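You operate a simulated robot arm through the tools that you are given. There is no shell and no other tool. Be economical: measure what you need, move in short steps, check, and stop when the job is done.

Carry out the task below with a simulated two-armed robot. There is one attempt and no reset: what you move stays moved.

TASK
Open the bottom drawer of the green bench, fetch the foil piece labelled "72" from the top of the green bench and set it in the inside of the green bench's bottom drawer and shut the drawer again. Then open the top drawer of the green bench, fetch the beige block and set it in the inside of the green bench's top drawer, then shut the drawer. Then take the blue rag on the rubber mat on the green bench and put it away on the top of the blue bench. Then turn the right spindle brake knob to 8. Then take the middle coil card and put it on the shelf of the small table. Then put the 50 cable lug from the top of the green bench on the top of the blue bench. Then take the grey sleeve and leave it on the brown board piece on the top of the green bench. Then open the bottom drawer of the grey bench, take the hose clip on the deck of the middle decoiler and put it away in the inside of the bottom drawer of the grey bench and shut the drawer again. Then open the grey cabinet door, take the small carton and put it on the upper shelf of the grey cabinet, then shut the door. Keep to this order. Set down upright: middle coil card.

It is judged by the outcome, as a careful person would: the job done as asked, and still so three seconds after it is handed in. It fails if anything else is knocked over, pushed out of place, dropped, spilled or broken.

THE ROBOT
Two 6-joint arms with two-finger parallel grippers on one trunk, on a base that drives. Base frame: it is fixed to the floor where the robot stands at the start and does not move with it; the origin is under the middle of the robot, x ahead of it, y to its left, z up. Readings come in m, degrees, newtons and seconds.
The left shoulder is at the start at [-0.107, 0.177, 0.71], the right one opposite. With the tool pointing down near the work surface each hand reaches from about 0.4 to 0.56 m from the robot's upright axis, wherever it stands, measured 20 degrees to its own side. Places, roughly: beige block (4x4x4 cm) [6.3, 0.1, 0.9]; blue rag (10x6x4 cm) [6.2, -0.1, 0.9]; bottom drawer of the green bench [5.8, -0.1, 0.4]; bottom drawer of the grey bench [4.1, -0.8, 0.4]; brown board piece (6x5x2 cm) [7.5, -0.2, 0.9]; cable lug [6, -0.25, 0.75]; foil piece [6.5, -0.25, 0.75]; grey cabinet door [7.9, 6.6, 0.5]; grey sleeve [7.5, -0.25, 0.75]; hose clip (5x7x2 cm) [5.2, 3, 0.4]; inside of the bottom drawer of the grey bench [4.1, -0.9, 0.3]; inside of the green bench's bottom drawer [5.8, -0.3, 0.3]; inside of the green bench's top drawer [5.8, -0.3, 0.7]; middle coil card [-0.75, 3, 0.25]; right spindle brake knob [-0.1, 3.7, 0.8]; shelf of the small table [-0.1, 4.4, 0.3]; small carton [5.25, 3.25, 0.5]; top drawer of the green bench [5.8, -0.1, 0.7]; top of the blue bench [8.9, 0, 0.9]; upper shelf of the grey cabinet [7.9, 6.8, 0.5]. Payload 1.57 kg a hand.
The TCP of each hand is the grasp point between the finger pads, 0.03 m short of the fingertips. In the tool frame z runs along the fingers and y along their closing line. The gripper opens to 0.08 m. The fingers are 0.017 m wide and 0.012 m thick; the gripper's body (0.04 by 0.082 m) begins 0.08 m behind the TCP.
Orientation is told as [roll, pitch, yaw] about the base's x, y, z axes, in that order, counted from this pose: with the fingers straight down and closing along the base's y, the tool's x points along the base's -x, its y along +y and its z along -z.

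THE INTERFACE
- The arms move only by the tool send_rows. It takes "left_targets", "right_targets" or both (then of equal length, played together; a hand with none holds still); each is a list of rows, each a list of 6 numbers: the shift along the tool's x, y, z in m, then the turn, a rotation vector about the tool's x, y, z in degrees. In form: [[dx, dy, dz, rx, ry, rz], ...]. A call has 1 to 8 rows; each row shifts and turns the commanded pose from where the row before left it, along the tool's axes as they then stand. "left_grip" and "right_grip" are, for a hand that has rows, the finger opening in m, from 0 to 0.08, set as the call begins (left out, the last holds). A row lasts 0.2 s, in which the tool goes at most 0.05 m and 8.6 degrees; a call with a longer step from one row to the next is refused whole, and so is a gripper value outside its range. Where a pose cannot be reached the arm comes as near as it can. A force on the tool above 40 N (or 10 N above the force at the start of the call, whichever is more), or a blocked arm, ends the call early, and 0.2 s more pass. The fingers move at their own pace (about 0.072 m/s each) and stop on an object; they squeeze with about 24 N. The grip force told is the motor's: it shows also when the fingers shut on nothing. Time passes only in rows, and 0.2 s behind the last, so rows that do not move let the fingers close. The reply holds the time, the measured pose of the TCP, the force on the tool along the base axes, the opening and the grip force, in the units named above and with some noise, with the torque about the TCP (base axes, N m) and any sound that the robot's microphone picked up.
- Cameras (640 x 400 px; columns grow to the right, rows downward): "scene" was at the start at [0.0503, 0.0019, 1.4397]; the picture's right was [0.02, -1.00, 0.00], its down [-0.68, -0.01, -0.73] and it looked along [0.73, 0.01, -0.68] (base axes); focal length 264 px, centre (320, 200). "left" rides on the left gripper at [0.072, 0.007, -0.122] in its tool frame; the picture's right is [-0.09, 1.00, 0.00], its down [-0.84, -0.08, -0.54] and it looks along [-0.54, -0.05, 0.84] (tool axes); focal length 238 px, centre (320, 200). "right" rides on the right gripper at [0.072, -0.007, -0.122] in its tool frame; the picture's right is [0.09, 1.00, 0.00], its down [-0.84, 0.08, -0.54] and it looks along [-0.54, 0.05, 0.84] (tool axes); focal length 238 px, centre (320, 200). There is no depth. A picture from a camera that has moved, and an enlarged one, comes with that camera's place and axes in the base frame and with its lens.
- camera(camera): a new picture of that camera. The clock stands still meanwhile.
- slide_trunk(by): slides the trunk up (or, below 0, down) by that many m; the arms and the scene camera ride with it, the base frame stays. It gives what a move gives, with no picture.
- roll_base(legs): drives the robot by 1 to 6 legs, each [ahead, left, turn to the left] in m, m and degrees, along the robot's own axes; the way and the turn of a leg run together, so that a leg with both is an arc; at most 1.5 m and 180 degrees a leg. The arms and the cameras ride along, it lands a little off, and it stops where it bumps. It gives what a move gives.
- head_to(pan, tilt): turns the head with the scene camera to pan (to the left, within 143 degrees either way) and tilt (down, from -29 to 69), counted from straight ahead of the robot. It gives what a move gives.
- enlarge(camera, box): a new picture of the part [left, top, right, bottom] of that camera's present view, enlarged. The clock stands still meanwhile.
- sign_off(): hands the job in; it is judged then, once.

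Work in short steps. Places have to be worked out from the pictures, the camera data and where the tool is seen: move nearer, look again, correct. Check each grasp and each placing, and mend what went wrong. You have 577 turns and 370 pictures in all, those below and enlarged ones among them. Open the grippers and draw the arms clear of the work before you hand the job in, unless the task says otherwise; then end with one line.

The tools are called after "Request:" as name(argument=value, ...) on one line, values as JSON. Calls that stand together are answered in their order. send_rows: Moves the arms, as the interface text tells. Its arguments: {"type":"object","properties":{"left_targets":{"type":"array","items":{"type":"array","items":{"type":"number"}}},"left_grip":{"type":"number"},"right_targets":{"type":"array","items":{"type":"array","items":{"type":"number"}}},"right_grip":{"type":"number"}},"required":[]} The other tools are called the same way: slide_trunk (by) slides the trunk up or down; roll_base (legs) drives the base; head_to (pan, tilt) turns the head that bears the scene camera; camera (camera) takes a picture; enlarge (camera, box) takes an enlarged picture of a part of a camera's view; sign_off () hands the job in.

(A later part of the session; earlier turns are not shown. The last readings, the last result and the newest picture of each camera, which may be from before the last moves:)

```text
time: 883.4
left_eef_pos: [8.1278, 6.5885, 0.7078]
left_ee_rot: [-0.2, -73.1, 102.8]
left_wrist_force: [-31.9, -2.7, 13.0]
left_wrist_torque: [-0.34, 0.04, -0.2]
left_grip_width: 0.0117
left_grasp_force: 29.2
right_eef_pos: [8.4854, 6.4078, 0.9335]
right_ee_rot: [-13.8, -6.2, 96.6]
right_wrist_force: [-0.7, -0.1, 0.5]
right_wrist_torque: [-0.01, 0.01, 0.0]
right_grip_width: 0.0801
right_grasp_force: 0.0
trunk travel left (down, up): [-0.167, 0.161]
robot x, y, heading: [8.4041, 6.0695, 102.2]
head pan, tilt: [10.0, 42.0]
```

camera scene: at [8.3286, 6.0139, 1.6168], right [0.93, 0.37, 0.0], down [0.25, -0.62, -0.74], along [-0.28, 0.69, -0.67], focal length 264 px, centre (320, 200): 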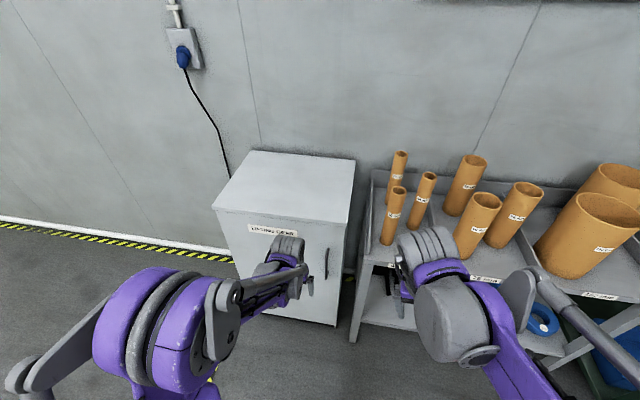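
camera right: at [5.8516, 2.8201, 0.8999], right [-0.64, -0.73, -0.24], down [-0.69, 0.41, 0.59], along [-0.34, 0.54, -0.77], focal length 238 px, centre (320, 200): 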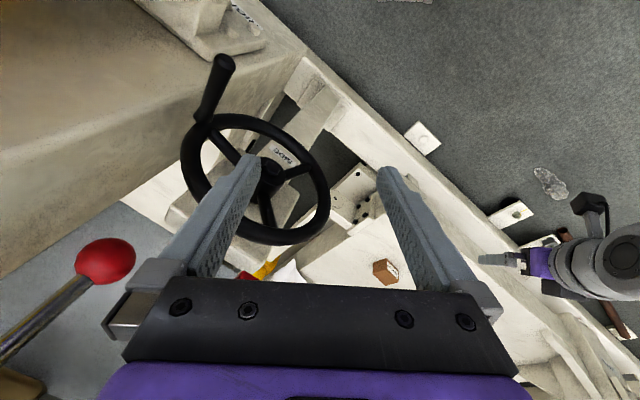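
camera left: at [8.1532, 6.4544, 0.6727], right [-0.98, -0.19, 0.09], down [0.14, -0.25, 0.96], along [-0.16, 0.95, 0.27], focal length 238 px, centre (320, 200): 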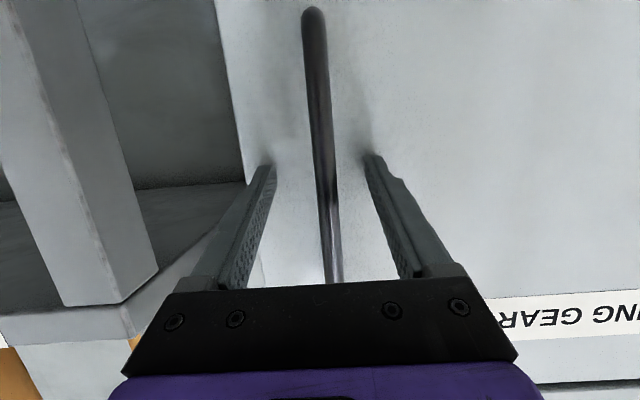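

Gripped the handle. Relieve the side load, then pull along the door's arc with the base.

Request:
send_rows(left_targets=[[0, 0.003, 0, 0, 0, 0]])

Request:
roll_base(legs=[[-0.09, 0.022, 0]])

```text
time: 883.8
left_eef_pos: [8.127, 6.5876, 0.7087]
left_ee_rot: [-0.3, -73.2, 102.7]
left_wrist_force: [-25.8, -1.9, 9.2]
left_wrist_torque: [-0.14, 0.01, -0.14]
left_grip_width: 0.0115
left_grasp_force: 28.8
right_eef_pos: [8.4864, 6.4069, 0.9331]
right_ee_rot: [-13.7, -6.0, 96.6]
right_wrist_force: [0.0, -1.2, 0.4]
right_wrist_torque: [-0.01, 0.05, 0.02]
right_grip_width: 0.0801
right_grasp_force: 0.1
trunk travel left (down, up): [-0.167, 0.161]
robot x, y, heading: [8.4067, 6.0704, 102.2]
head pan, tilt: [10.0, 42.0]
```

```text
time: 884.9
left_eef_pos: [8.1274, 6.4981, 0.7088]
left_ee_rot: [-0.2, -73.0, 102.5]
left_wrist_force: [5.5, 0.0, -12.9]
left_wrist_torque: [0.14, 0.17, -0.13]
left_grip_width: 0.0119
left_grasp_force: 29.0
right_eef_pos: [8.4847, 6.3168, 0.933]
right_ee_rot: [-13.7, -6.1, 96.5]
right_wrist_force: [0.6, -0.4, 0.0]
right_wrist_torque: [0.01, -0.01, 0.01]
right_grip_width: 0.0802
right_grasp_force: 0.0
trunk travel left (down, up): [-0.167, 0.161]
robot x, y, heading: [8.4019, 5.9781, 102.0]
head pan, tilt: [10.0, 42.0]
```

Request:
roll_base(legs=[[-0.072, 0.036, 0]])

Request:
roll_base(legs=[[-0.085, 0.07, 0]])

Request:
camera(camera="scene")

```text
time: 886.0
left_eef_pos: [8.1165, 6.4343, 0.707]
left_ee_rot: [0.0, -73.1, 102.0]
left_wrist_force: [2.3, -0.2, 6.5]
left_wrist_torque: [-0.33, -0.02, 0.16]
left_grip_width: 0.0119
left_grasp_force: 29.2
right_eef_pos: [8.4698, 6.2533, 0.9322]
right_ee_rot: [-13.7, -6.2, 96.5]
right_wrist_force: [0.3, 0.6, 0.2]
right_wrist_torque: [0.03, 0.01, -0.01]
right_grip_width: 0.0801
right_grasp_force: 0.0
trunk travel left (down, up): [-0.167, 0.161]
robot x, y, heading: [8.3854, 5.9121, 101.7]
head pan, tilt: [10.0, 42.0]
stopped in leg 1: the force on the tool passed its limit at 42 N (the readings are from after the stop); the commanded pose is now the measured one
```

```text
time: 886.9
left_eef_pos: [8.108, 6.4041, 0.7088]
left_ee_rot: [-0.4, -73.2, 101.5]
left_wrist_force: [6.9, -4.2, 2.8]
left_wrist_torque: [-0.5, 0.07, 0.38]
left_grip_width: 0.0121
left_grasp_force: 29.0
right_eef_pos: [8.4552, 6.2221, 0.9325]
right_ee_rot: [-13.7, -6.4, 96.4]
right_wrist_force: [0.3, 0.3, -1.0]
right_wrist_torque: [-0.02, 0.01, 0.03]
right_grip_width: 0.0802
right_grasp_force: 0.1
trunk travel left (down, up): [-0.167, 0.161]
robot x, y, heading: [8.3665, 5.8794, 101.7]
head pan, tilt: [10.0, 42.0]
stopped in leg 1: the force on the tool passed its limit at 50 N (the readings are from after the stop); the commanded pose is now the measured one
```

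```text
143 pictures are left
camera scene: at [8.3462, 5.926, 1.4583], right [0.93, 0.37, 0.0], down [0.25, -0.62, -0.74], along [-0.28, 0.69, -0.67], focal length 264 px, centre (320, 200)
```

scene: 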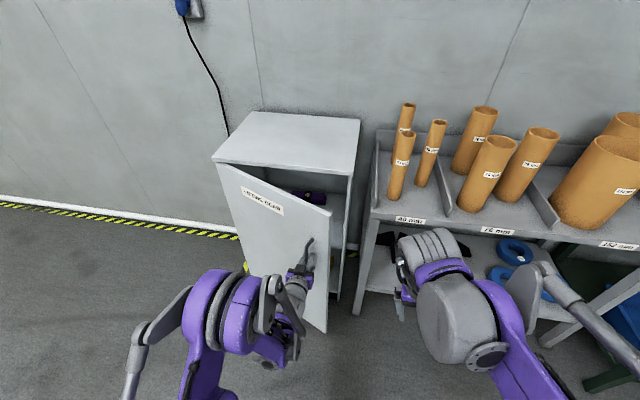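

Door is ~33° open. Release the handle and back off, then go around the door's free edge to sweep it open.

Request:
send_rows(left_targets=[[0, 0, 0, 0, 0, 0], [0, 0, 0, 0, 0, 0], [0, 0, 0, 0, 0, 0]], left_grip=0.06)

Request:
roll_base(legs=[[-0.1, 0, 0], [0, -0.2, 0]])

Request:
camera(camera="scene")

```text
time: 887.7
left_eef_pos: [8.1072, 6.4045, 0.7081]
left_ee_rot: [-0.4, -73.2, 101.6]
left_wrist_force: [-0.1, 0.1, 0.7]
left_wrist_torque: [-0.01, 0.01, -0.01]
left_grip_width: 0.0599
left_grasp_force: 0.1
right_eef_pos: [8.4535, 6.2236, 0.9333]
right_ee_rot: [-13.7, -6.1, 96.4]
right_wrist_force: [0.0, -0.2, -0.2]
right_wrist_torque: [-0.01, 0.0, 0.01]
right_grip_width: 0.08
right_grasp_force: 0.1
trunk travel left (down, up): [-0.167, 0.161]
robot x, y, heading: [8.3672, 5.8835, 101.9]
head pan, tilt: [10.0, 42.0]
```

```text
time: 890.8
left_eef_pos: [8.3206, 6.3471, 0.7082]
left_ee_rot: [-0.2, -73.3, 101.4]
left_wrist_force: [0.4, -0.1, -0.3]
left_wrist_torque: [0.04, 0.0, 0.02]
left_grip_width: 0.0601
left_grasp_force: 0.0
right_eef_pos: [8.6681, 6.1646, 0.932]
right_ee_rot: [-13.7, -6.1, 96.3]
right_wrist_force: [-0.3, 0.3, -0.5]
right_wrist_torque: [0.02, 0.03, -0.02]
right_grip_width: 0.0801
right_grasp_force: 0.2
trunk travel left (down, up): [-0.167, 0.161]
robot x, y, heading: [8.5806, 5.826, 101.7]
head pan, tilt: [10.0, 42.0]
```

```text
142 pictures are left
camera scene: at [8.5594, 5.87, 1.4583], right [0.93, 0.37, 0.0], down [0.25, -0.62, -0.74], along [-0.28, 0.69, -0.67], focal length 264 px, centre (320, 200)
```

scene: 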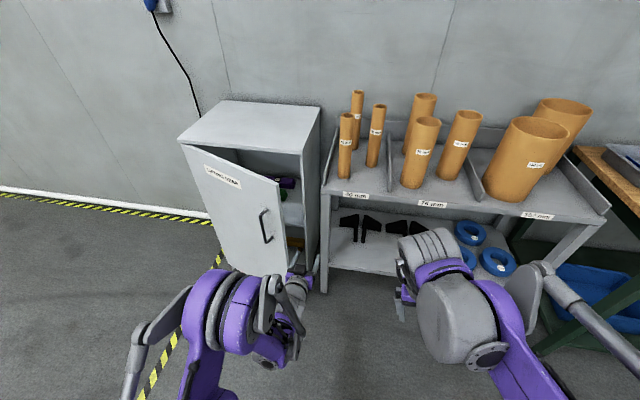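

Request:
send_rows(left_targets=[[0, 0, 0, 0, 0, 0], [0, 0, 0, 0, 0, 0], [0, 0, 0, 0, 0, 0]], left_grip=0.0)

Request:
roll_base(legs=[[0.17, 0, 0]])

Request:
roll_base(legs=[[-0.03, 0.22, 0]])

Request:
camera(camera="scene")

```text
time: 891.6
left_eef_pos: [8.3203, 6.348, 0.7072]
left_ee_rot: [-0.3, -73.2, 101.5]
left_wrist_force: [-0.3, 0.8, -0.1]
left_wrist_torque: [0.01, 0.0, 0.0]
left_grip_width: 0.0
left_grasp_force: 21.2
right_eef_pos: [8.6686, 6.1652, 0.9327]
right_ee_rot: [-13.8, -6.1, 96.3]
right_wrist_force: [-0.1, 0.4, 0.6]
right_wrist_torque: [-0.03, 0.01, -0.01]
right_grip_width: 0.0797
right_grasp_force: 0.0
trunk travel left (down, up): [-0.167, 0.161]
robot x, y, heading: [8.5808, 5.825, 101.8]
head pan, tilt: [10.0, 42.0]
```

```text
time: 893.1
left_eef_pos: [8.2847, 6.5195, 0.7069]
left_ee_rot: [-0.3, -73.1, 101.4]
left_wrist_force: [-0.4, -0.4, 0.1]
left_wrist_torque: [0.01, 0.03, 0.01]
left_grip_width: 0.0
left_grasp_force: 21.2
right_eef_pos: [8.6323, 6.3359, 0.9332]
right_ee_rot: [-13.8, -6.2, 96.2]
right_wrist_force: [0.2, 0.2, 0.0]
right_wrist_torque: [0.01, -0.02, 0.02]
right_grip_width: 0.08
right_grasp_force: 0.0
trunk travel left (down, up): [-0.167, 0.161]
robot x, y, heading: [8.5479, 5.9973, 101.6]
head pan, tilt: [10.0, 42.0]
```

```text
time: 894.8
left_eef_pos: [8.1889, 6.4813, 0.7084]
left_ee_rot: [-0.6, -73.2, 101.1]
left_wrist_force: [0.5, -0.5, 0.5]
left_wrist_torque: [-0.02, 0.02, 0.02]
left_grip_width: 0.0001
left_grasp_force: 21.5
right_eef_pos: [8.5292, 6.2988, 0.9327]
right_ee_rot: [-13.7, -6.2, 96.2]
right_wrist_force: [0.2, -0.3, -0.8]
right_wrist_torque: [0.01, 0.04, -0.01]
right_grip_width: 0.08
right_grasp_force: 0.0
trunk travel left (down, up): [-0.167, 0.161]
robot x, y, heading: [8.4453, 5.9614, 101.7]
head pan, tilt: [10.0, 42.0]
stopped in leg 1: the force on the tool passed its limit at 63 N (the readings are from after the stop); the commanded pose is now the measured one
```

```text
141 pictures are left
camera scene: at [8.4193, 6.0031, 1.4583], right [0.93, 0.37, 0.0], down [0.25, -0.62, -0.74], along [-0.27, 0.69, -0.67], focal length 264 px, centre (320, 200)
```

scene: 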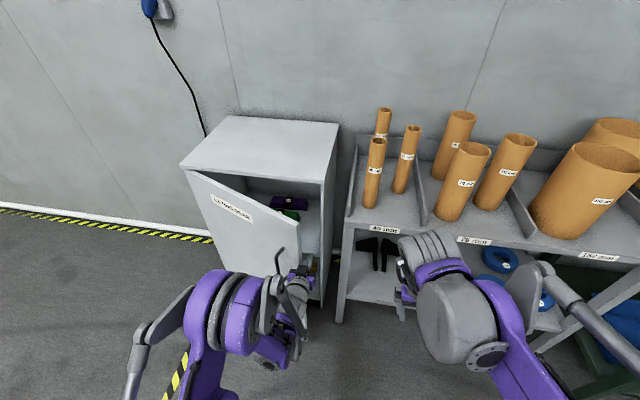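

Hand is behind the door's edge. Sweep left slowly with the arm.

Request:
send_rows(left_targets=[[0, 0.015, -0.002, 0, 0, 0], [0, 0.02, -0.004, 0, 0, 0], [0, 0.02, -0.006, 0, 0, 0], [0, 0.02, -0.008, 0, 0, 0], [0, 0.02, -0.01, 0, 0, 0], [0, 0.02, -0.01, 0, 0, 0]])

Request:
camera(camera="scene")

```text
time: 895.2
left_eef_pos: [8.1883, 6.4789, 0.7083]
left_ee_rot: [-1.5, -73.3, 101.0]
left_wrist_force: [11.9, -2.8, 3.1]
left_wrist_torque: [-0.07, 0.29, 0.43]
left_grip_width: 0.0002
left_grasp_force: 20.9
right_eef_pos: [8.53, 6.2975, 0.9329]
right_ee_rot: [-13.8, -6.3, 96.0]
right_wrist_force: [-1.2, 0.1, -0.7]
right_wrist_torque: [0.02, 0.0, -0.01]
right_grip_width: 0.0801
right_grasp_force: 0.1
trunk travel left (down, up): [-0.167, 0.161]
robot x, y, heading: [8.4448, 5.9543, 101.5]
head pan, tilt: [10.0, 42.0]
stopped in row 1 (left hand): the force on the tool passed its limit at 52 N (the readings are from after the stop); the commanded pose is now the measured one
```

```text
140 pictures are left
camera scene: at [8.4199, 6.0029, 1.4584], right [0.93, 0.37, 0.0], down [0.25, -0.62, -0.74], along [-0.27, 0.69, -0.67], focal length 264 px, centre (320, 200)
```

scene: 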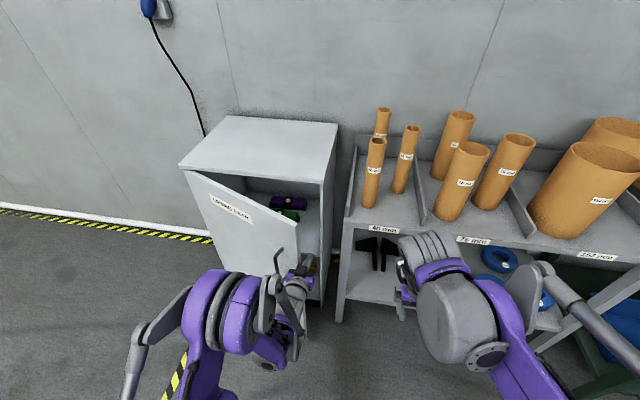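

Pushing on the edge just compresses the door. Instead I'll turn the fingers left behind the door and pull back. First free the hand, then yaw it.

Request:
roll_base(legs=[[0.05, -0.05, 0]])

Request:
send_rows(left_targets=[[0, 0, 0, -8.4, 0, 0], [0, 0, 0, -8.4, 0, 0], [0, 0, 0, -8.4, 0, 0], [0, 0, 0, -8.4, 0, 0], [0, 0, 0, -8.4, 0, 0], [0, 0, 0, -8.4, 0, 0]])

Request:
camera(camera="scene")

Request:
camera(camera="left")

```text
time: 896.3
left_eef_pos: [8.2258, 6.5378, 0.7085]
left_ee_rot: [-1.3, -73.2, 101.1]
left_wrist_force: [0.0, -0.3, 0.1]
left_wrist_torque: [-0.02, 0.0, 0.01]
left_grip_width: 0.0001
left_grasp_force: 21.3
right_eef_pos: [8.5699, 6.3574, 0.9327]
right_ee_rot: [-13.6, -6.2, 96.2]
right_wrist_force: [0.3, -0.2, 0.0]
right_wrist_torque: [-0.01, -0.02, -0.01]
right_grip_width: 0.0801
right_grasp_force: 0.1
trunk travel left (down, up): [-0.167, 0.161]
robot x, y, heading: [8.4816, 6.0162, 101.6]
head pan, tilt: [10.0, 42.0]
```

```text
time: 897.7
left_eef_pos: [8.2269, 6.5371, 0.7036]
left_ee_rot: [46.4, -72.0, 100.9]
left_wrist_force: [-0.5, 0.0, -0.3]
left_wrist_torque: [-0.04, 0.0, 0.02]
left_grip_width: 0.0003
left_grasp_force: 21.3
left hand out of reach, approached as far as the arm can: row 1
right_eef_pos: [8.5702, 6.3588, 0.9323]
right_ee_rot: [-13.7, -6.1, 96.1]
right_wrist_force: [-0.3, 0.7, -0.4]
right_wrist_torque: [0.0, -0.02, 0.03]
right_grip_width: 0.0802
right_grasp_force: 0.1
trunk travel left (down, up): [-0.167, 0.161]
robot x, y, heading: [8.4801, 6.0155, 101.9]
head pan, tilt: [10.0, 42.0]
```

```text
139 pictures are left
camera scene: at [8.4592, 6.062, 1.4583], right [0.93, 0.37, 0.0], down [0.25, -0.62, -0.74], along [-0.27, 0.69, -0.67], focal length 264 px, centre (320, 200)
```

scene: 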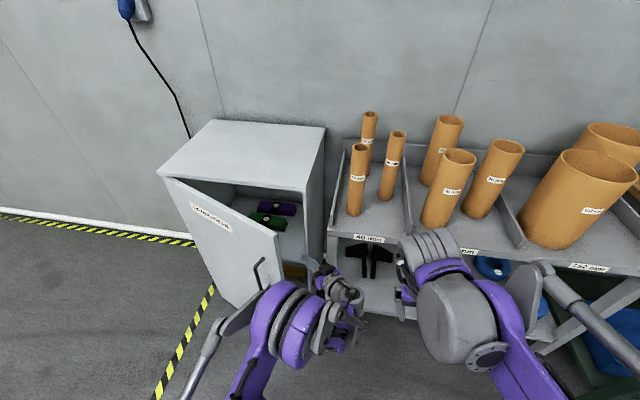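

```text
138 pictures are left
camera left: at [8.329, 6.4473, 0.6617], right [-0.55, -0.78, 0.31], down [0.45, 0.04, 0.89], along [-0.71, 0.63, 0.32], focal length 238 px, centre (320, 200)
```

left: 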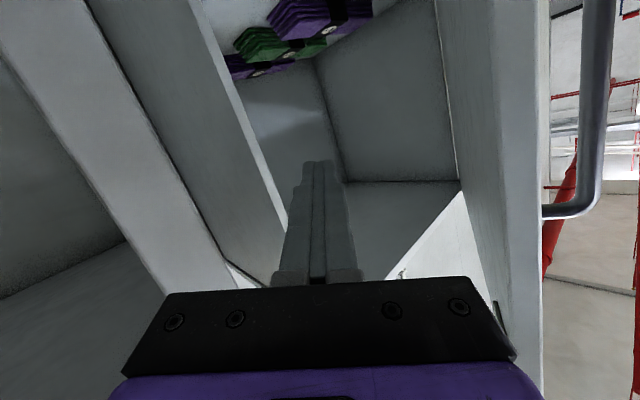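

The hand now points behind the door. Move left 0.09, then pull back.

Request:
roll_base(legs=[[0.02, 0.09, 0]])

Request:
roll_base(legs=[[-0.15, 0.03, 0]])

Request:
camera(camera="scene")

```text
time: 899.1
left_eef_pos: [8.1362, 6.5385, 0.7034]
left_ee_rot: [46.1, -72.0, 101.0]
left_wrist_force: [-1.1, 0.1, -0.2]
left_wrist_torque: [-0.01, 0.0, -0.01]
left_grip_width: 0.0001
left_grasp_force: 21.3
right_eef_pos: [8.4773, 6.3586, 0.9333]
right_ee_rot: [-13.8, -6.2, 96.0]
right_wrist_force: [-0.1, 0.1, 0.4]
right_wrist_torque: [0.01, 0.02, -0.01]
right_grip_width: 0.0801
right_grasp_force: 0.0
trunk travel left (down, up): [-0.167, 0.161]
robot x, y, heading: [8.3923, 6.0211, 101.4]
head pan, tilt: [10.0, 42.0]
```

```text
time: 900.5
left_eef_pos: [8.1383, 6.3861, 0.704]
left_ee_rot: [46.2, -72.0, 100.9]
left_wrist_force: [0.8, 0.6, 0.5]
left_wrist_torque: [0.01, -0.02, 0.01]
left_grip_width: 0.0
left_grasp_force: 21.2
right_eef_pos: [8.4789, 6.2062, 0.9331]
right_ee_rot: [-13.8, -6.3, 96.1]
right_wrist_force: [0.3, -0.5, 0.1]
right_wrist_torque: [0.03, -0.01, -0.03]
right_grip_width: 0.0801
right_grasp_force: 0.0
trunk travel left (down, up): [-0.167, 0.161]
robot x, y, heading: [8.391, 5.8678, 101.4]
head pan, tilt: [10.0, 42.0]
```

```text
137 pictures are left
camera scene: at [8.3686, 5.9098, 1.4583], right [0.93, 0.37, 0.0], down [0.24, -0.62, -0.74], along [-0.27, 0.69, -0.67], focal length 264 px, centre (320, 200)
```

scene: 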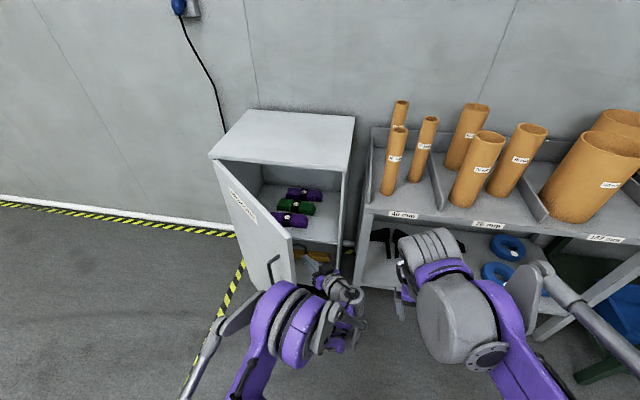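

Working. Continue pulling back and left.

Request:
roll_base(legs=[[-0.12, 0.1, 0]])

Request:
roll_base(legs=[[-0.06, 0.15, 0]])

Request:
camera(camera="scene")

```text
time: 902.1
left_eef_pos: [8.0618, 6.249, 0.7026]
left_ee_rot: [46.2, -72.0, 101.3]
left_wrist_force: [-0.2, -0.2, 0.4]
left_wrist_torque: [-0.03, 0.01, 0.0]
left_grip_width: 0.0001
left_grasp_force: 21.6
right_eef_pos: [8.403, 6.0698, 0.9319]
right_ee_rot: [-13.8, -6.3, 96.2]
right_wrist_force: [0.3, -0.6, -0.1]
right_wrist_torque: [-0.01, -0.04, -0.02]
right_grip_width: 0.0798
right_grasp_force: 0.1
trunk travel left (down, up): [-0.167, 0.161]
robot x, y, heading: [8.318, 5.73, 101.9]
head pan, tilt: [10.0, 42.0]
```

```text
time: 904.0
left_eef_pos: [7.9266, 6.1631, 0.7021]
left_ee_rot: [46.2, -72.0, 101.1]
left_wrist_force: [-0.3, -0.3, -0.1]
left_wrist_torque: [0.0, -0.02, 0.04]
left_grip_width: 0.0
left_grasp_force: 21.3
right_eef_pos: [8.2671, 5.9821, 0.9322]
right_ee_rot: [-13.9, -6.2, 96.0]
right_wrist_force: [-0.2, -0.3, 0.7]
right_wrist_torque: [-0.01, -0.02, -0.03]
right_grip_width: 0.0799
right_grasp_force: 0.1
trunk travel left (down, up): [-0.167, 0.161]
robot x, y, heading: [8.1838, 5.6449, 101.4]
head pan, tilt: [10.0, 42.0]
```

```text
136 pictures are left
camera scene: at [8.1568, 5.6869, 1.4583], right [0.93, 0.37, 0.0], down [0.25, -0.62, -0.74], along [-0.27, 0.69, -0.67], focal length 264 px, centre (320, 200)
```

scene: 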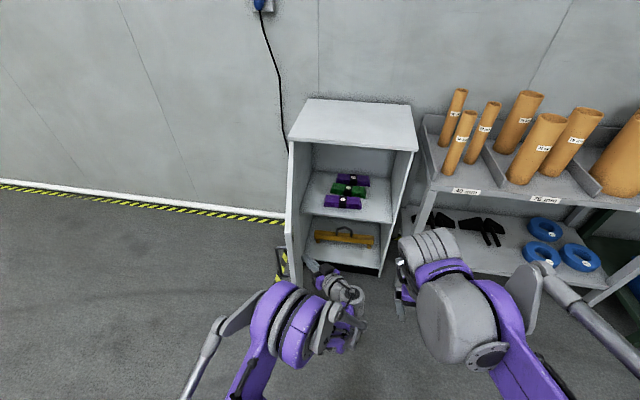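

Door is open ~90°. Zoom into the cabinet to plan the placement.

Request:
enlarge(camera="scene", box=[270, 130, 430, 290])

```text
2.50 times, centred on (350, 210) of scene
camera zoom: at [8.1568, 5.6869, 1.4583], right [0.93, 0.37, 0.0], down [0.25, -0.62, -0.74], along [-0.27, 0.69, -0.67], focal length 659 px, centre (245, 175)
```

zoom: 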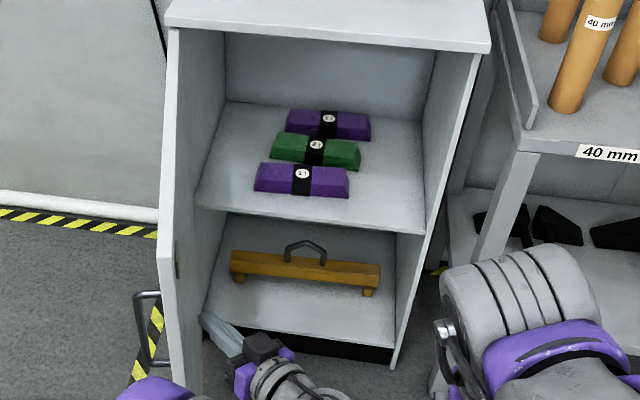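

Best free place: upper shelf right front, ≈(8.06, 6.76, 0.45). Now fetch the carton. Withdraw the hand, realign it.

Request:
roll_base(legs=[[-0.1, -0.12, 0]])

Request:
send_rows(left_targets=[[0, 0, -0.02, 8.4, 0, 0], [0, 0, -0.02, 8.4, 0, 0], [0, 0, -0.02, 8.4, 0, 0], [0, 0, -0.02, 8.4, 0, 0], [0, 0, -0.02, 8.4, 0, 0], [0, 0, 0, 7, 0, 0]])

Request:
camera(camera="scene")

```text
time: 905.7
left_eef_pos: [8.0647, 6.0895, 0.7045]
left_ee_rot: [46.2, -72.0, 100.7]
left_wrist_force: [-0.9, 0.6, -0.2]
left_wrist_torque: [0.0, 0.0, 0.01]
left_grip_width: 0.0001
left_grasp_force: 21.3
right_eef_pos: [8.4046, 5.9089, 0.9327]
right_ee_rot: [-13.7, -6.2, 95.8]
right_wrist_force: [-0.2, 0.1, -0.1]
right_wrist_torque: [-0.02, -0.01, 0.03]
right_grip_width: 0.08
right_grasp_force: 0.0
trunk travel left (down, up): [-0.167, 0.161]
robot x, y, heading: [8.3155, 5.5653, 101.2]
head pan, tilt: [10.0, 42.0]
```

```text
time: 907.1
left_eef_pos: [8.1259, 6.0182, 0.7296]
left_ee_rot: [-2.9, -72.1, 100.7]
left_wrist_force: [0.1, 0.1, 0.4]
left_wrist_torque: [-0.01, 0.0, 0.03]
left_grip_width: 0.0001
left_grasp_force: 21.2
right_eef_pos: [8.4025, 5.9084, 0.9324]
right_ee_rot: [-13.8, -6.2, 95.8]
right_wrist_force: [0.4, -0.1, -0.6]
right_wrist_torque: [0.0, 0.02, -0.02]
right_grip_width: 0.0799
right_grasp_force: 0.1
trunk travel left (down, up): [-0.167, 0.161]
robot x, y, heading: [8.3148, 5.5721, 101.1]
head pan, tilt: [10.0, 42.0]
```

```text
134 pictures are left
camera scene: at [8.293, 5.6137, 1.4583], right [0.93, 0.36, 0.0], down [0.24, -0.62, -0.74], along [-0.27, 0.69, -0.67], focal length 264 px, centre (320, 200)
```

scene: 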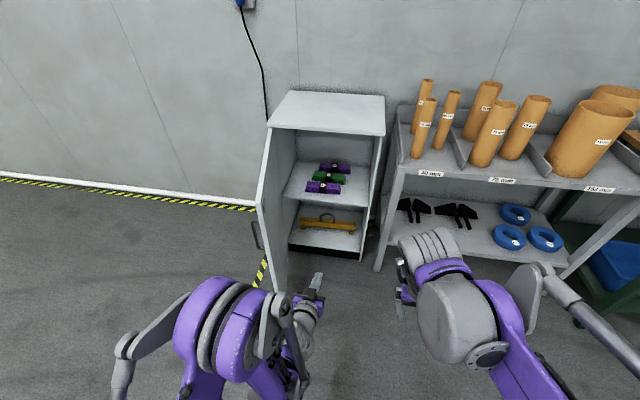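

Move left/forward away from the pallet, set the hand tilt to 50°, and drive back down the lane.

Request:
roll_base(legs=[[0.1, 0.42, 0], [0, 0, -11]])

Request:
send_rows(left_targets=[[0, 0, 0, 0, 7.4, 0], [0, 0, 0, 0, 7.4, 0], [0, 0, 0, 0, 7.4, 0]], left_grip=0.08)

```text
time: 912.0
left_eef_pos: [7.7925, 6.0633, 0.7304]
left_ee_rot: [-2.8, -72.0, 89.6]
left_wrist_force: [-0.2, 0.0, 0.8]
left_wrist_torque: [-0.01, 0.02, 0.01]
left_grip_width: 0.0
left_grasp_force: 21.1
right_eef_pos: [8.0433, 5.8994, 0.933]
right_ee_rot: [-13.8, -6.1, 84.6]
right_wrist_force: [-0.6, -0.3, 0.6]
right_wrist_torque: [0.01, 0.0, -0.01]
right_grip_width: 0.0797
right_grasp_force: 0.0
trunk travel left (down, up): [-0.167, 0.161]
robot x, y, heading: [7.8884, 5.5843, 90.0]
head pan, tilt: [10.0, 42.0]
```

```text
time: 912.9
left_eef_pos: [7.7924, 6.0629, 0.7291]
left_ee_rot: [-1.4, -49.7, 87.9]
left_wrist_force: [-0.8, 0.2, -0.5]
left_wrist_torque: [0.01, 0.01, -0.02]
left_grip_width: 0.0799
left_grasp_force: 0.2
right_eef_pos: [8.0452, 5.8999, 0.9329]
right_ee_rot: [-13.8, -6.2, 84.6]
right_wrist_force: [-0.8, -1.1, -0.4]
right_wrist_torque: [-0.03, -0.04, 0.0]
right_grip_width: 0.0803
right_grasp_force: 0.1
trunk travel left (down, up): [-0.167, 0.161]
robot x, y, heading: [7.8887, 5.5888, 90.2]
head pan, tilt: [10.0, 42.0]
```

Request:
roll_base(legs=[[-1.2, 0, 0], [-1.2, 0, 0], [-1.25, 0, 0]])

Request:
roll_base(legs=[[0, 1.1, 0], [0, 1.1, 0]])

Request:
head_to(pan=0, tilt=40)

Request:
camera(camera="scene")

```text
time: 930.5
left_eef_pos: [7.7217, 2.415, 0.7293]
left_ee_rot: [-1.4, -49.9, 85.9]
left_wrist_force: [0.0, 0.1, 0.0]
left_wrist_torque: [0.03, 0.0, -0.02]
left_grip_width: 0.0799
left_grasp_force: 0.0
right_eef_pos: [7.9679, 2.2433, 0.9318]
right_ee_rot: [-13.7, -6.2, 82.6]
right_wrist_force: [0.5, 0.4, -0.2]
right_wrist_torque: [-0.02, 0.03, 0.0]
right_grip_width: 0.0801
right_grasp_force: 0.0
trunk travel left (down, up): [-0.167, 0.161]
robot x, y, heading: [7.8053, 1.9356, 88.1]
head pan, tilt: [10.0, 42.0]
```

```text
time: 950.1
left_eef_pos: [5.5009, 2.4481, 0.7301]
left_ee_rot: [-1.3, -49.8, 86.8]
left_wrist_force: [-0.6, 0.3, -0.5]
left_wrist_torque: [-0.02, -0.01, -0.02]
left_grip_width: 0.0801
left_grasp_force: 0.1
right_eef_pos: [5.7493, 2.2792, 0.9327]
right_ee_rot: [-13.8, -6.1, 83.5]
right_wrist_force: [-0.5, -0.6, 0.1]
right_wrist_torque: [-0.01, -0.03, 0.0]
right_grip_width: 0.0796
right_grasp_force: 0.2
trunk travel left (down, up): [-0.167, 0.161]
robot x, y, heading: [5.5932, 1.9623, 89.0]
head pan, tilt: [10.0, 42.0]
```

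```text
time: 950.8
left_eef_pos: [5.5005, 2.4478, 0.7293]
left_ee_rot: [-1.3, -49.8, 86.8]
left_wrist_force: [-0.3, -0.4, 0.5]
left_wrist_torque: [0.0, -0.02, 0.0]
left_grip_width: 0.08
left_grasp_force: 0.1
right_eef_pos: [5.7486, 2.2795, 0.9329]
right_ee_rot: [-13.8, -6.2, 83.5]
right_wrist_force: [0.0, 0.2, 0.4]
right_wrist_torque: [0.0, 0.01, -0.01]
right_grip_width: 0.0804
right_grasp_force: 0.0
trunk travel left (down, up): [-0.167, 0.161]
robot x, y, heading: [5.5896, 1.9696, 89.2]
head pan, tilt: [0.0, 40.0]
```

```text
133 pictures are left
camera scene: at [5.5923, 2.0181, 1.4612], right [1.0, -0.02, 0.0], down [-0.01, -0.64, -0.77], along [0.01, 0.77, -0.64], focal length 264 px, centre (320, 200)
```

scene: 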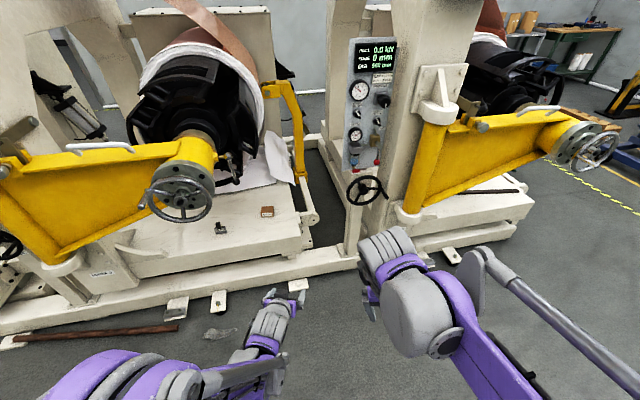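

Carton ≈(5.31, 3.165). Lower the trunk and turn to heading 100°, extend the left hand a bit.

Request:
slide_trunk(by=-0.145)

Request:
roll_base(legs=[[0.2, 0, 11]])

Request:
send_rows(left_targets=[[-0.024, 0, 0.029, 0, 0, 0], [-0.024, 0, 0.029, 0, 0, 0], [-0.024, 0, 0.029, 0, 0, 0], [-0.024, 0, 0.029, 0, 0, 0]])

Request:
camera(camera="left")

Request:
camera(camera="scene")

```text
time: 952.5
left_eef_pos: [5.5006, 2.447, 0.5844]
left_ee_rot: [-1.3, -49.8, 86.7]
left_wrist_force: [-0.1, 0.1, -0.6]
left_wrist_torque: [0.0, 0.0, 0.0]
left_grip_width: 0.0801
left_grasp_force: 0.0
right_eef_pos: [5.7496, 2.28, 0.7885]
right_ee_rot: [-13.8, -6.2, 83.5]
right_wrist_force: [0.8, 0.5, 1.2]
right_wrist_torque: [0.0, 0.0, -0.01]
right_grip_width: 0.0797
right_grasp_force: 0.0
trunk travel left (down, up): [-0.022, 0.306]
robot x, y, heading: [5.5896, 1.968, 89.1]
head pan, tilt: [0.0, 40.0]
```

```text
time: 954.1
left_eef_pos: [5.3946, 2.6158, 0.5844]
left_ee_rot: [-1.3, -49.8, 97.8]
left_wrist_force: [-0.7, 0.6, -0.6]
left_wrist_torque: [0.0, 0.02, 0.02]
left_grip_width: 0.0802
left_grasp_force: 0.3
right_eef_pos: [5.6709, 2.4993, 0.7876]
right_ee_rot: [-13.8, -6.2, 94.5]
right_wrist_force: [-0.1, -0.1, 0.2]
right_wrist_torque: [0.0, -0.01, -0.01]
right_grip_width: 0.0801
right_grasp_force: 0.1
trunk travel left (down, up): [-0.022, 0.306]
robot x, y, heading: [5.5764, 2.1649, 100.0]
head pan, tilt: [0.0, 40.0]
```

```text
time: 955.1
left_eef_pos: [5.3759, 2.7648, 0.5836]
left_ee_rot: [-1.4, -49.8, 97.9]
left_wrist_force: [-0.2, 0.1, -0.1]
left_wrist_torque: [-0.02, 0.0, -0.01]
left_grip_width: 0.0801
left_grasp_force: 0.1
right_eef_pos: [5.6708, 2.4984, 0.7872]
right_ee_rot: [-13.9, -6.3, 94.6]
right_wrist_force: [-0.4, 0.3, -0.2]
right_wrist_torque: [-0.02, 0.02, 0.0]
right_grip_width: 0.08
right_grasp_force: 0.1
trunk travel left (down, up): [-0.022, 0.306]
robot x, y, heading: [5.5758, 2.1647, 99.9]
head pan, tilt: [0.0, 40.0]
```

```text
132 pictures are left
camera left: at [5.3856, 2.6251, 0.6056], right [-1.0, -0.06, 0.06], down [0.05, 0.13, 0.99], along [-0.07, 0.99, -0.13], focal length 238 px, centre (320, 200)
```

left: 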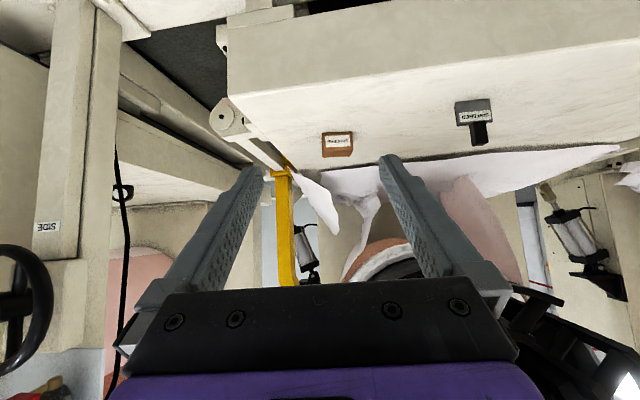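

```text
131 pictures are left
camera scene: at [5.56, 2.2533, 1.3079], right [0.98, 0.17, 0.0], down [0.11, -0.63, -0.77], along [-0.13, 0.75, -0.64], focal length 264 px, centre (320, 200)
```

scene: 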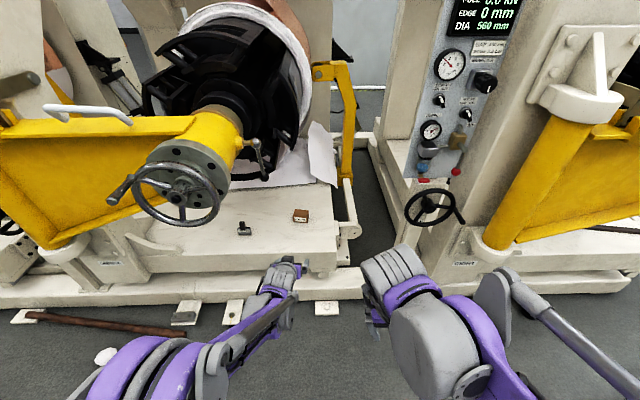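

Request:
enlarge(camera="scene", box=[260, 190, 340, 250])

Request:
enlarge(camera="left", box=[290, 110, 390, 185])

```text
6.67 times, centred on (300, 220) of scene
camera zoom: at [5.56, 2.2533, 1.3079], right [0.98, 0.17, 0.0], down [0.11, -0.63, -0.77], along [-0.13, 0.75, -0.64], focal length 1758 px, centre (453, 67)
```

zoom: 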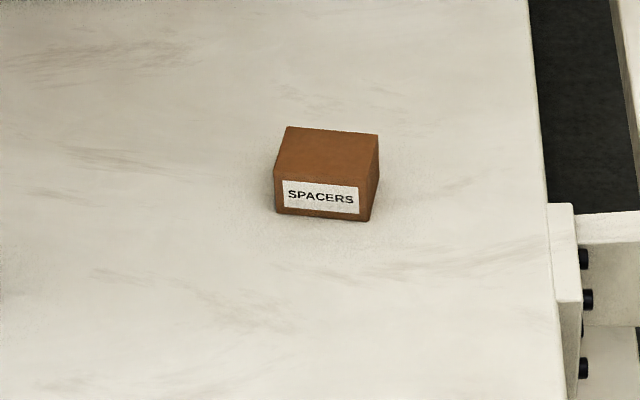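

```text
5.33 times, centred on (340, 148) of left
camera zoom: at [5.3856, 2.6251, 0.6056], right [-1.0, -0.06, 0.06], down [0.05, 0.13, 0.99], along [-0.07, 0.99, -0.13], focal length 1271 px, centre (213, 480)
```

zoom: 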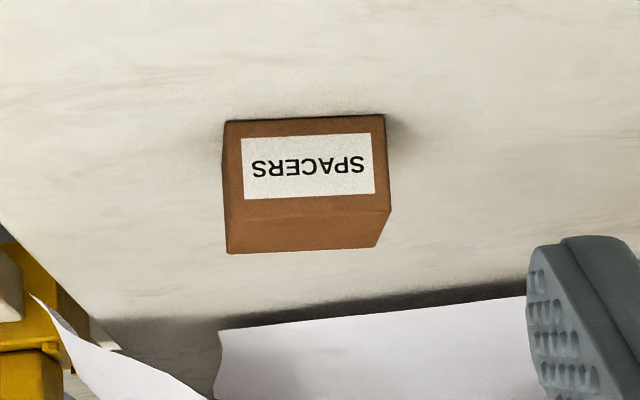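

Carton is 7×6×3.7 cm and its faces are at 12°, so tool yaw should be 102°. Turn +4° and shift right ~5 cm, then check.

Request:
roll_base(legs=[[0, 0, 4.1], [0.1, -0.055, 0]])

Request:
camera(camera="left")

```text
time: 956.8
left_eef_pos: [5.3611, 2.8595, 0.5823]
left_ee_rot: [-1.2, -49.8, 102.1]
left_wrist_force: [0.0, 0.9, -0.5]
left_wrist_torque: [-0.01, -0.01, -0.01]
left_grip_width: 0.08
left_grasp_force: 0.1
right_eef_pos: [5.6739, 2.6167, 0.7879]
right_ee_rot: [-13.6, -6.3, 98.8]
right_wrist_force: [0.4, 0.4, 0.3]
right_wrist_torque: [-0.04, 0.0, 0.02]
right_grip_width: 0.0801
right_grasp_force: 0.1
trunk travel left (down, up): [-0.022, 0.306]
robot x, y, heading: [5.6013, 2.2739, 104.2]
head pan, tilt: [0.0, 40.0]
```

```text
128 pictures are left
camera left: at [5.3806, 2.72, 0.6056], right [-0.99, -0.13, 0.06], down [0.04, 0.14, 0.99], along [-0.14, 0.98, -0.13], focal length 238 px, centre (320, 200)
```

left: 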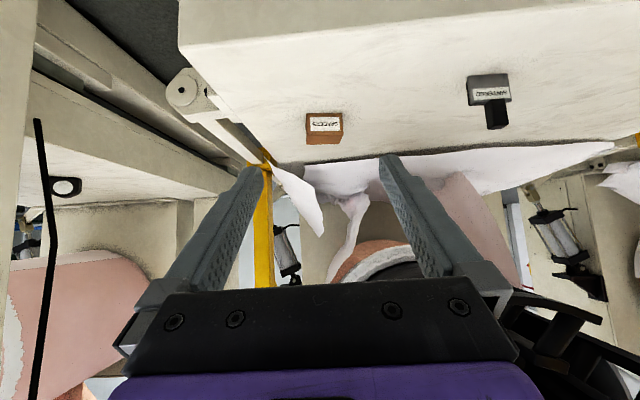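

Carton is centred laterally. Drive ahead 0.16, then lower to just above the deck.

Request:
roll_base(legs=[[0.16, 0, 0]])

Request:
send_rows(left_targets=[[0.029, 0, 0.0243, 0, 0, 0], [0.029, 0, 0.0243, 0, 0, 0], [0.029, 0, 0.0243, 0, 0, 0], [0.029, 0, 0.0243, 0, 0, 0]])

Request:
camera(camera="left")

```text
time: 958.2
left_eef_pos: [5.3229, 3.0129, 0.5824]
left_ee_rot: [-1.3, -49.8, 101.9]
left_wrist_force: [-0.1, 0.6, 0.6]
left_wrist_torque: [0.02, 0.01, 0.0]
left_grip_width: 0.0799
left_grasp_force: 0.1
right_eef_pos: [5.6364, 2.7696, 0.788]
right_ee_rot: [-13.8, -6.1, 98.6]
right_wrist_force: [-1.4, -0.2, 0.0]
right_wrist_torque: [-0.03, -0.02, 0.01]
right_grip_width: 0.08
right_grasp_force: 0.0
trunk travel left (down, up): [-0.022, 0.306]
robot x, y, heading: [5.5635, 2.4237, 104.0]
head pan, tilt: [0.0, 40.0]
```

```text
time: 959.2
left_eef_pos: [5.3266, 3.012, 0.4312]
left_ee_rot: [-1.3, -49.7, 101.9]
left_wrist_force: [-0.7, -1.0, -0.4]
left_wrist_torque: [0.02, -0.03, -0.05]
left_grip_width: 0.08
left_grasp_force: 0.0
right_eef_pos: [5.637, 2.7694, 0.7875]
right_ee_rot: [-13.8, -6.3, 98.6]
right_wrist_force: [-0.1, -1.6, 0.8]
right_wrist_torque: [-0.01, -0.01, -0.01]
right_grip_width: 0.0798
right_grasp_force: 0.0
trunk travel left (down, up): [-0.022, 0.306]
robot x, y, heading: [5.5634, 2.4266, 104.1]
head pan, tilt: [0.0, 40.0]
```

```text
127 pictures are left
camera left: at [5.345, 2.8725, 0.4539], right [-0.99, -0.13, 0.06], down [0.04, 0.14, 0.99], along [-0.14, 0.98, -0.13], focal length 238 px, centre (320, 200)
```

left: 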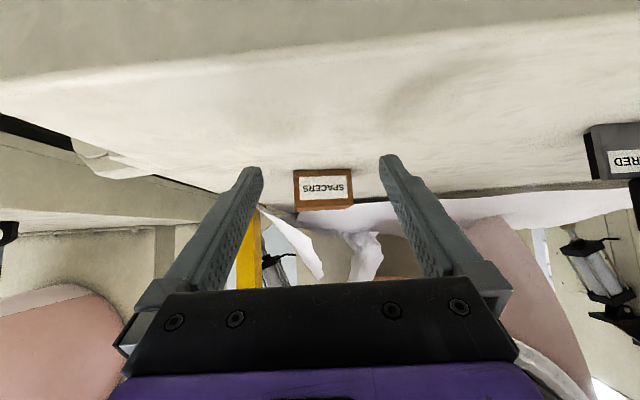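

Front face is 0.143 ahead at the right height; lateral offset ~2 mm. Advance 8 cm and check.

Request:
send_rows(left_targets=[[-0.026, -0.002, 0.0306, 0, 0, 0], [-0.026, 0, 0.0306, 0, 0, 0]])

Request:
camera(camera="left")

```text
time: 959.8
left_eef_pos: [5.3127, 3.0922, 0.4328]
left_ee_rot: [-1.3, -49.7, 102.0]
left_wrist_force: [-0.5, -0.2, -0.3]
left_wrist_torque: [-0.03, -0.03, 0.04]
left_grip_width: 0.0799
left_grasp_force: 0.0
right_eef_pos: [5.6364, 2.7699, 0.7875]
right_ee_rot: [-13.7, -6.2, 98.6]
right_wrist_force: [-0.3, 0.1, 0.2]
right_wrist_torque: [-0.02, -0.02, 0.0]
right_grip_width: 0.0798
right_grasp_force: 0.0
trunk travel left (down, up): [-0.022, 0.306]
robot x, y, heading: [5.5631, 2.4224, 104.0]
head pan, tilt: [0.0, 40.0]
```

```text
126 pictures are left
camera left: at [5.3317, 2.9537, 0.456], right [-0.99, -0.13, 0.06], down [0.04, 0.14, 0.99], along [-0.14, 0.98, -0.13], focal length 238 px, centre (320, 200)
```

left: 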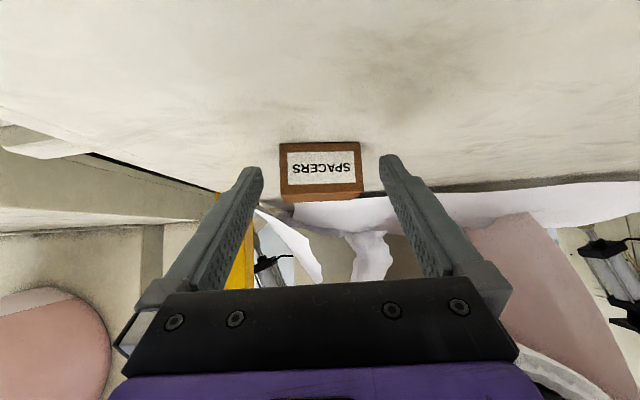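

Centred. Continue 8 cm forward with a slight descent.

Request:
send_rows(left_targets=[[-0.02, 0, 0.035, 0, 0, 0], [-0.02, 0, 0.035, 0, 0, 0]])

Request:
camera(camera="left")

```text
time: 960.4
left_eef_pos: [5.2998, 3.1695, 0.4181]
left_ee_rot: [-1.3, -49.7, 101.9]
left_wrist_force: [-0.2, 0.4, 0.1]
left_wrist_torque: [0.04, -0.03, -0.01]
left_grip_width: 0.0798
left_grasp_force: 0.1
right_eef_pos: [5.636, 2.7694, 0.7883]
right_ee_rot: [-13.8, -6.2, 98.6]
right_wrist_force: [0.1, -0.5, 1.4]
right_wrist_torque: [0.02, 0.02, -0.01]
right_grip_width: 0.08
right_grasp_force: 0.0
trunk travel left (down, up): [-0.022, 0.306]
robot x, y, heading: [5.5619, 2.4285, 104.1]
head pan, tilt: [0.0, 40.0]
```

```text
125 pictures are left
camera left: at [5.3184, 3.0312, 0.4402], right [-0.99, -0.13, 0.06], down [0.04, 0.14, 0.99], along [-0.14, 0.98, -0.13], focal length 238 px, centre (320, 200)
```

left: 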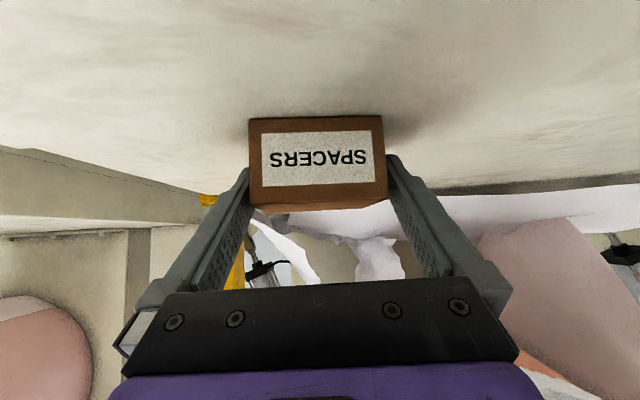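

Carton is well between the fingers. Close.

Request:
send_rows(left_targets=[[0, 0, 0, 0, 0, 0], [0, 0, 0, 0, 0, 0], [0, 0, 0, 0, 0, 0]], left_grip=0.0)

Request:
send_rows(left_targets=[[-0.0155, 0, -0.0128, 0, 0, 0], [-0.0155, 0, -0.0128, 0, 0, 0]])

Request:
camera(camera="left")

```text
time: 961.2
left_eef_pos: [5.3002, 3.1696, 0.4183]
left_ee_rot: [-1.3, -49.7, 101.9]
left_wrist_force: [-0.6, 1.0, 1.6]
left_wrist_torque: [-0.07, 0.14, -0.08]
left_grip_width: 0.0698
left_grasp_force: 24.3
right_eef_pos: [5.6367, 2.768, 0.7877]
right_ee_rot: [-13.7, -6.2, 98.6]
right_wrist_force: [-1.0, 0.0, -0.3]
right_wrist_torque: [0.02, 0.02, -0.01]
right_grip_width: 0.08
right_grasp_force: 0.1
trunk travel left (down, up): [-0.022, 0.306]
robot x, y, heading: [5.5651, 2.4263, 103.9]
head pan, tilt: [0.0, 40.0]
```

```text
time: 961.8
left_eef_pos: [5.2983, 3.1712, 0.4582]
left_ee_rot: [-1.3, -49.8, 101.9]
left_wrist_force: [-0.8, -0.1, -1.3]
left_wrist_torque: [-0.03, 0.01, 0.01]
left_grip_width: 0.0697
left_grasp_force: 23.6
right_eef_pos: [5.6368, 2.7696, 0.7876]
right_ee_rot: [-13.8, -6.2, 98.6]
right_wrist_force: [0.9, -0.2, -0.2]
right_wrist_torque: [0.05, -0.03, 0.0]
right_grip_width: 0.0802
right_grasp_force: 0.1
trunk travel left (down, up): [-0.022, 0.306]
robot x, y, heading: [5.5638, 2.4242, 104.3]
head pan, tilt: [0.0, 40.0]
```

```text
124 pictures are left
camera left: at [5.3168, 3.0319, 0.4801], right [-0.99, -0.13, 0.06], down [0.04, 0.14, 0.99], along [-0.14, 0.98, -0.13], focal length 238 px, centre (320, 200)
```

left: 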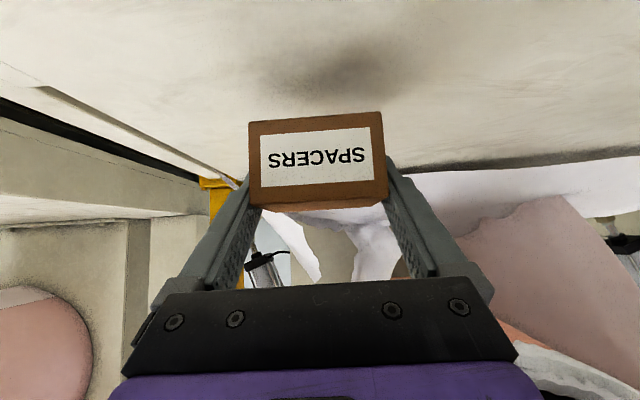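

Carton held. Lift to 0.56, back out, and travel to the cabinet.

Request:
send_rows(left_targets=[[-0.031, 0, -0.0256, 0, 0, 0], [-0.031, 0, -0.0256, 0, 0, 0], [-0.0155, 0, -0.0128, 0, 0, 0]])

Request:
roll_base(legs=[[-0.55, 0, 0], [0, 0, -14.2], [0, -1.1, 0], [0, -1.15, 0]])

Request:
camera(camera="left")

```text
time: 962.6
left_eef_pos: [5.296, 3.1699, 0.5578]
left_ee_rot: [-1.3, -49.8, 102.0]
left_wrist_force: [0.8, -0.4, -2.0]
left_wrist_torque: [-0.01, 0.02, -0.02]
left_grip_width: 0.0696
left_grasp_force: 23.8
right_eef_pos: [5.6377, 2.7685, 0.7864]
right_ee_rot: [-13.8, -6.3, 98.7]
right_wrist_force: [0.2, 0.6, 0.0]
right_wrist_torque: [-0.01, 0.02, 0.0]
right_grip_width: 0.0801
right_grasp_force: 0.0
trunk travel left (down, up): [-0.022, 0.306]
robot x, y, heading: [5.5669, 2.4238, 104.0]
head pan, tilt: [0.0, 40.0]
```

```text
time: 986.1
left_eef_pos: [7.9038, 2.6343, 0.5578]
left_ee_rot: [-1.3, -49.7, 85.4]
left_wrist_force: [0.2, 0.1, -2.0]
left_wrist_torque: [0.0, -0.01, -0.01]
left_grip_width: 0.0694
left_grasp_force: 23.9
right_eef_pos: [8.1162, 2.1526, 0.7888]
right_ee_rot: [-13.9, -6.2, 82.1]
right_wrist_force: [-0.1, 0.6, 0.7]
right_wrist_torque: [-0.02, -0.02, 0.01]
right_grip_width: 0.0802
right_grasp_force: 0.1
trunk travel left (down, up): [-0.022, 0.306]
robot x, y, heading: [7.9523, 1.8482, 87.6]
head pan, tilt: [0.0, 40.0]
```

```text
123 pictures are left
camera left: at [7.8829, 2.4956, 0.5802], right [-0.99, 0.16, 0.06], down [0.07, 0.12, 0.99], along [0.15, 0.98, -0.13], focal length 238 px, centre (320, 200)
```

left: 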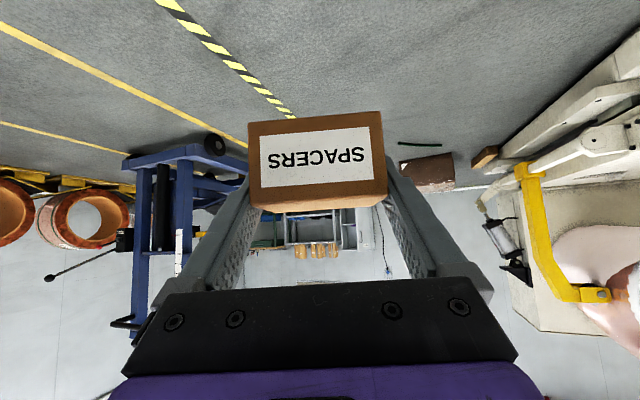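

Request:
roll_base(legs=[[0, 0.12, 2.4], [1.3, 0, 0], [1.3, 0, 0], [0.95, 0, 0]])

Request:
head_to(pan=0, tilt=35)

Request:
camera(camera="scene")

```text
time: 1004.6
left_eef_pos: [7.7393, 6.1697, 0.5572]
left_ee_rot: [-1.2, -49.8, 87.9]
left_wrist_force: [0.5, 0.8, -1.4]
left_wrist_torque: [0.0, -0.02, 0.0]
left_grip_width: 0.0699
left_grasp_force: 24.0
right_eef_pos: [7.9701, 5.698, 0.7873]
right_ee_rot: [-13.7, -6.3, 84.5]
right_wrist_force: [-0.1, 0.2, -0.2]
right_wrist_torque: [-0.02, -0.03, -0.01]
right_grip_width: 0.0797
right_grasp_force: 0.0
trunk travel left (down, up): [-0.022, 0.306]
robot x, y, heading: [7.8141, 5.3846, 90.1]
head pan, tilt: [0.0, 40.0]
```

```text
time: 1005.3
left_eef_pos: [7.7378, 6.1694, 0.5577]
left_ee_rot: [-1.2, -49.9, 87.9]
left_wrist_force: [0.8, 0.1, -1.4]
left_wrist_torque: [-0.02, 0.0, 0.0]
left_grip_width: 0.0698
left_grasp_force: 24.6
right_eef_pos: [7.9706, 5.6966, 0.7876]
right_ee_rot: [-13.9, -6.1, 84.7]
right_wrist_force: [-0.9, 0.2, 0.3]
right_wrist_torque: [-0.02, -0.04, 0.04]
right_grip_width: 0.08
right_grasp_force: 0.0
trunk travel left (down, up): [-0.022, 0.306]
robot x, y, heading: [7.82, 5.3836, 89.9]
head pan, tilt: [0.0, 35.0]
```

```text
122 pictures are left
camera scene: at [7.8184, 5.4782, 1.3154], right [1.0, 0.0, 0.0], down [0.0, -0.57, -0.82], along [0.0, 0.82, -0.57], focal length 264 px, centre (320, 200)
```

scene: 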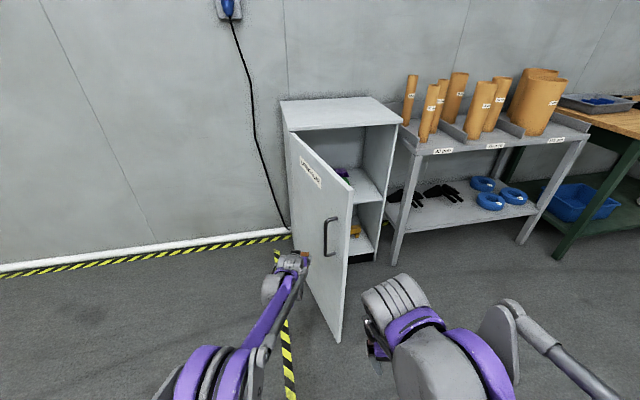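

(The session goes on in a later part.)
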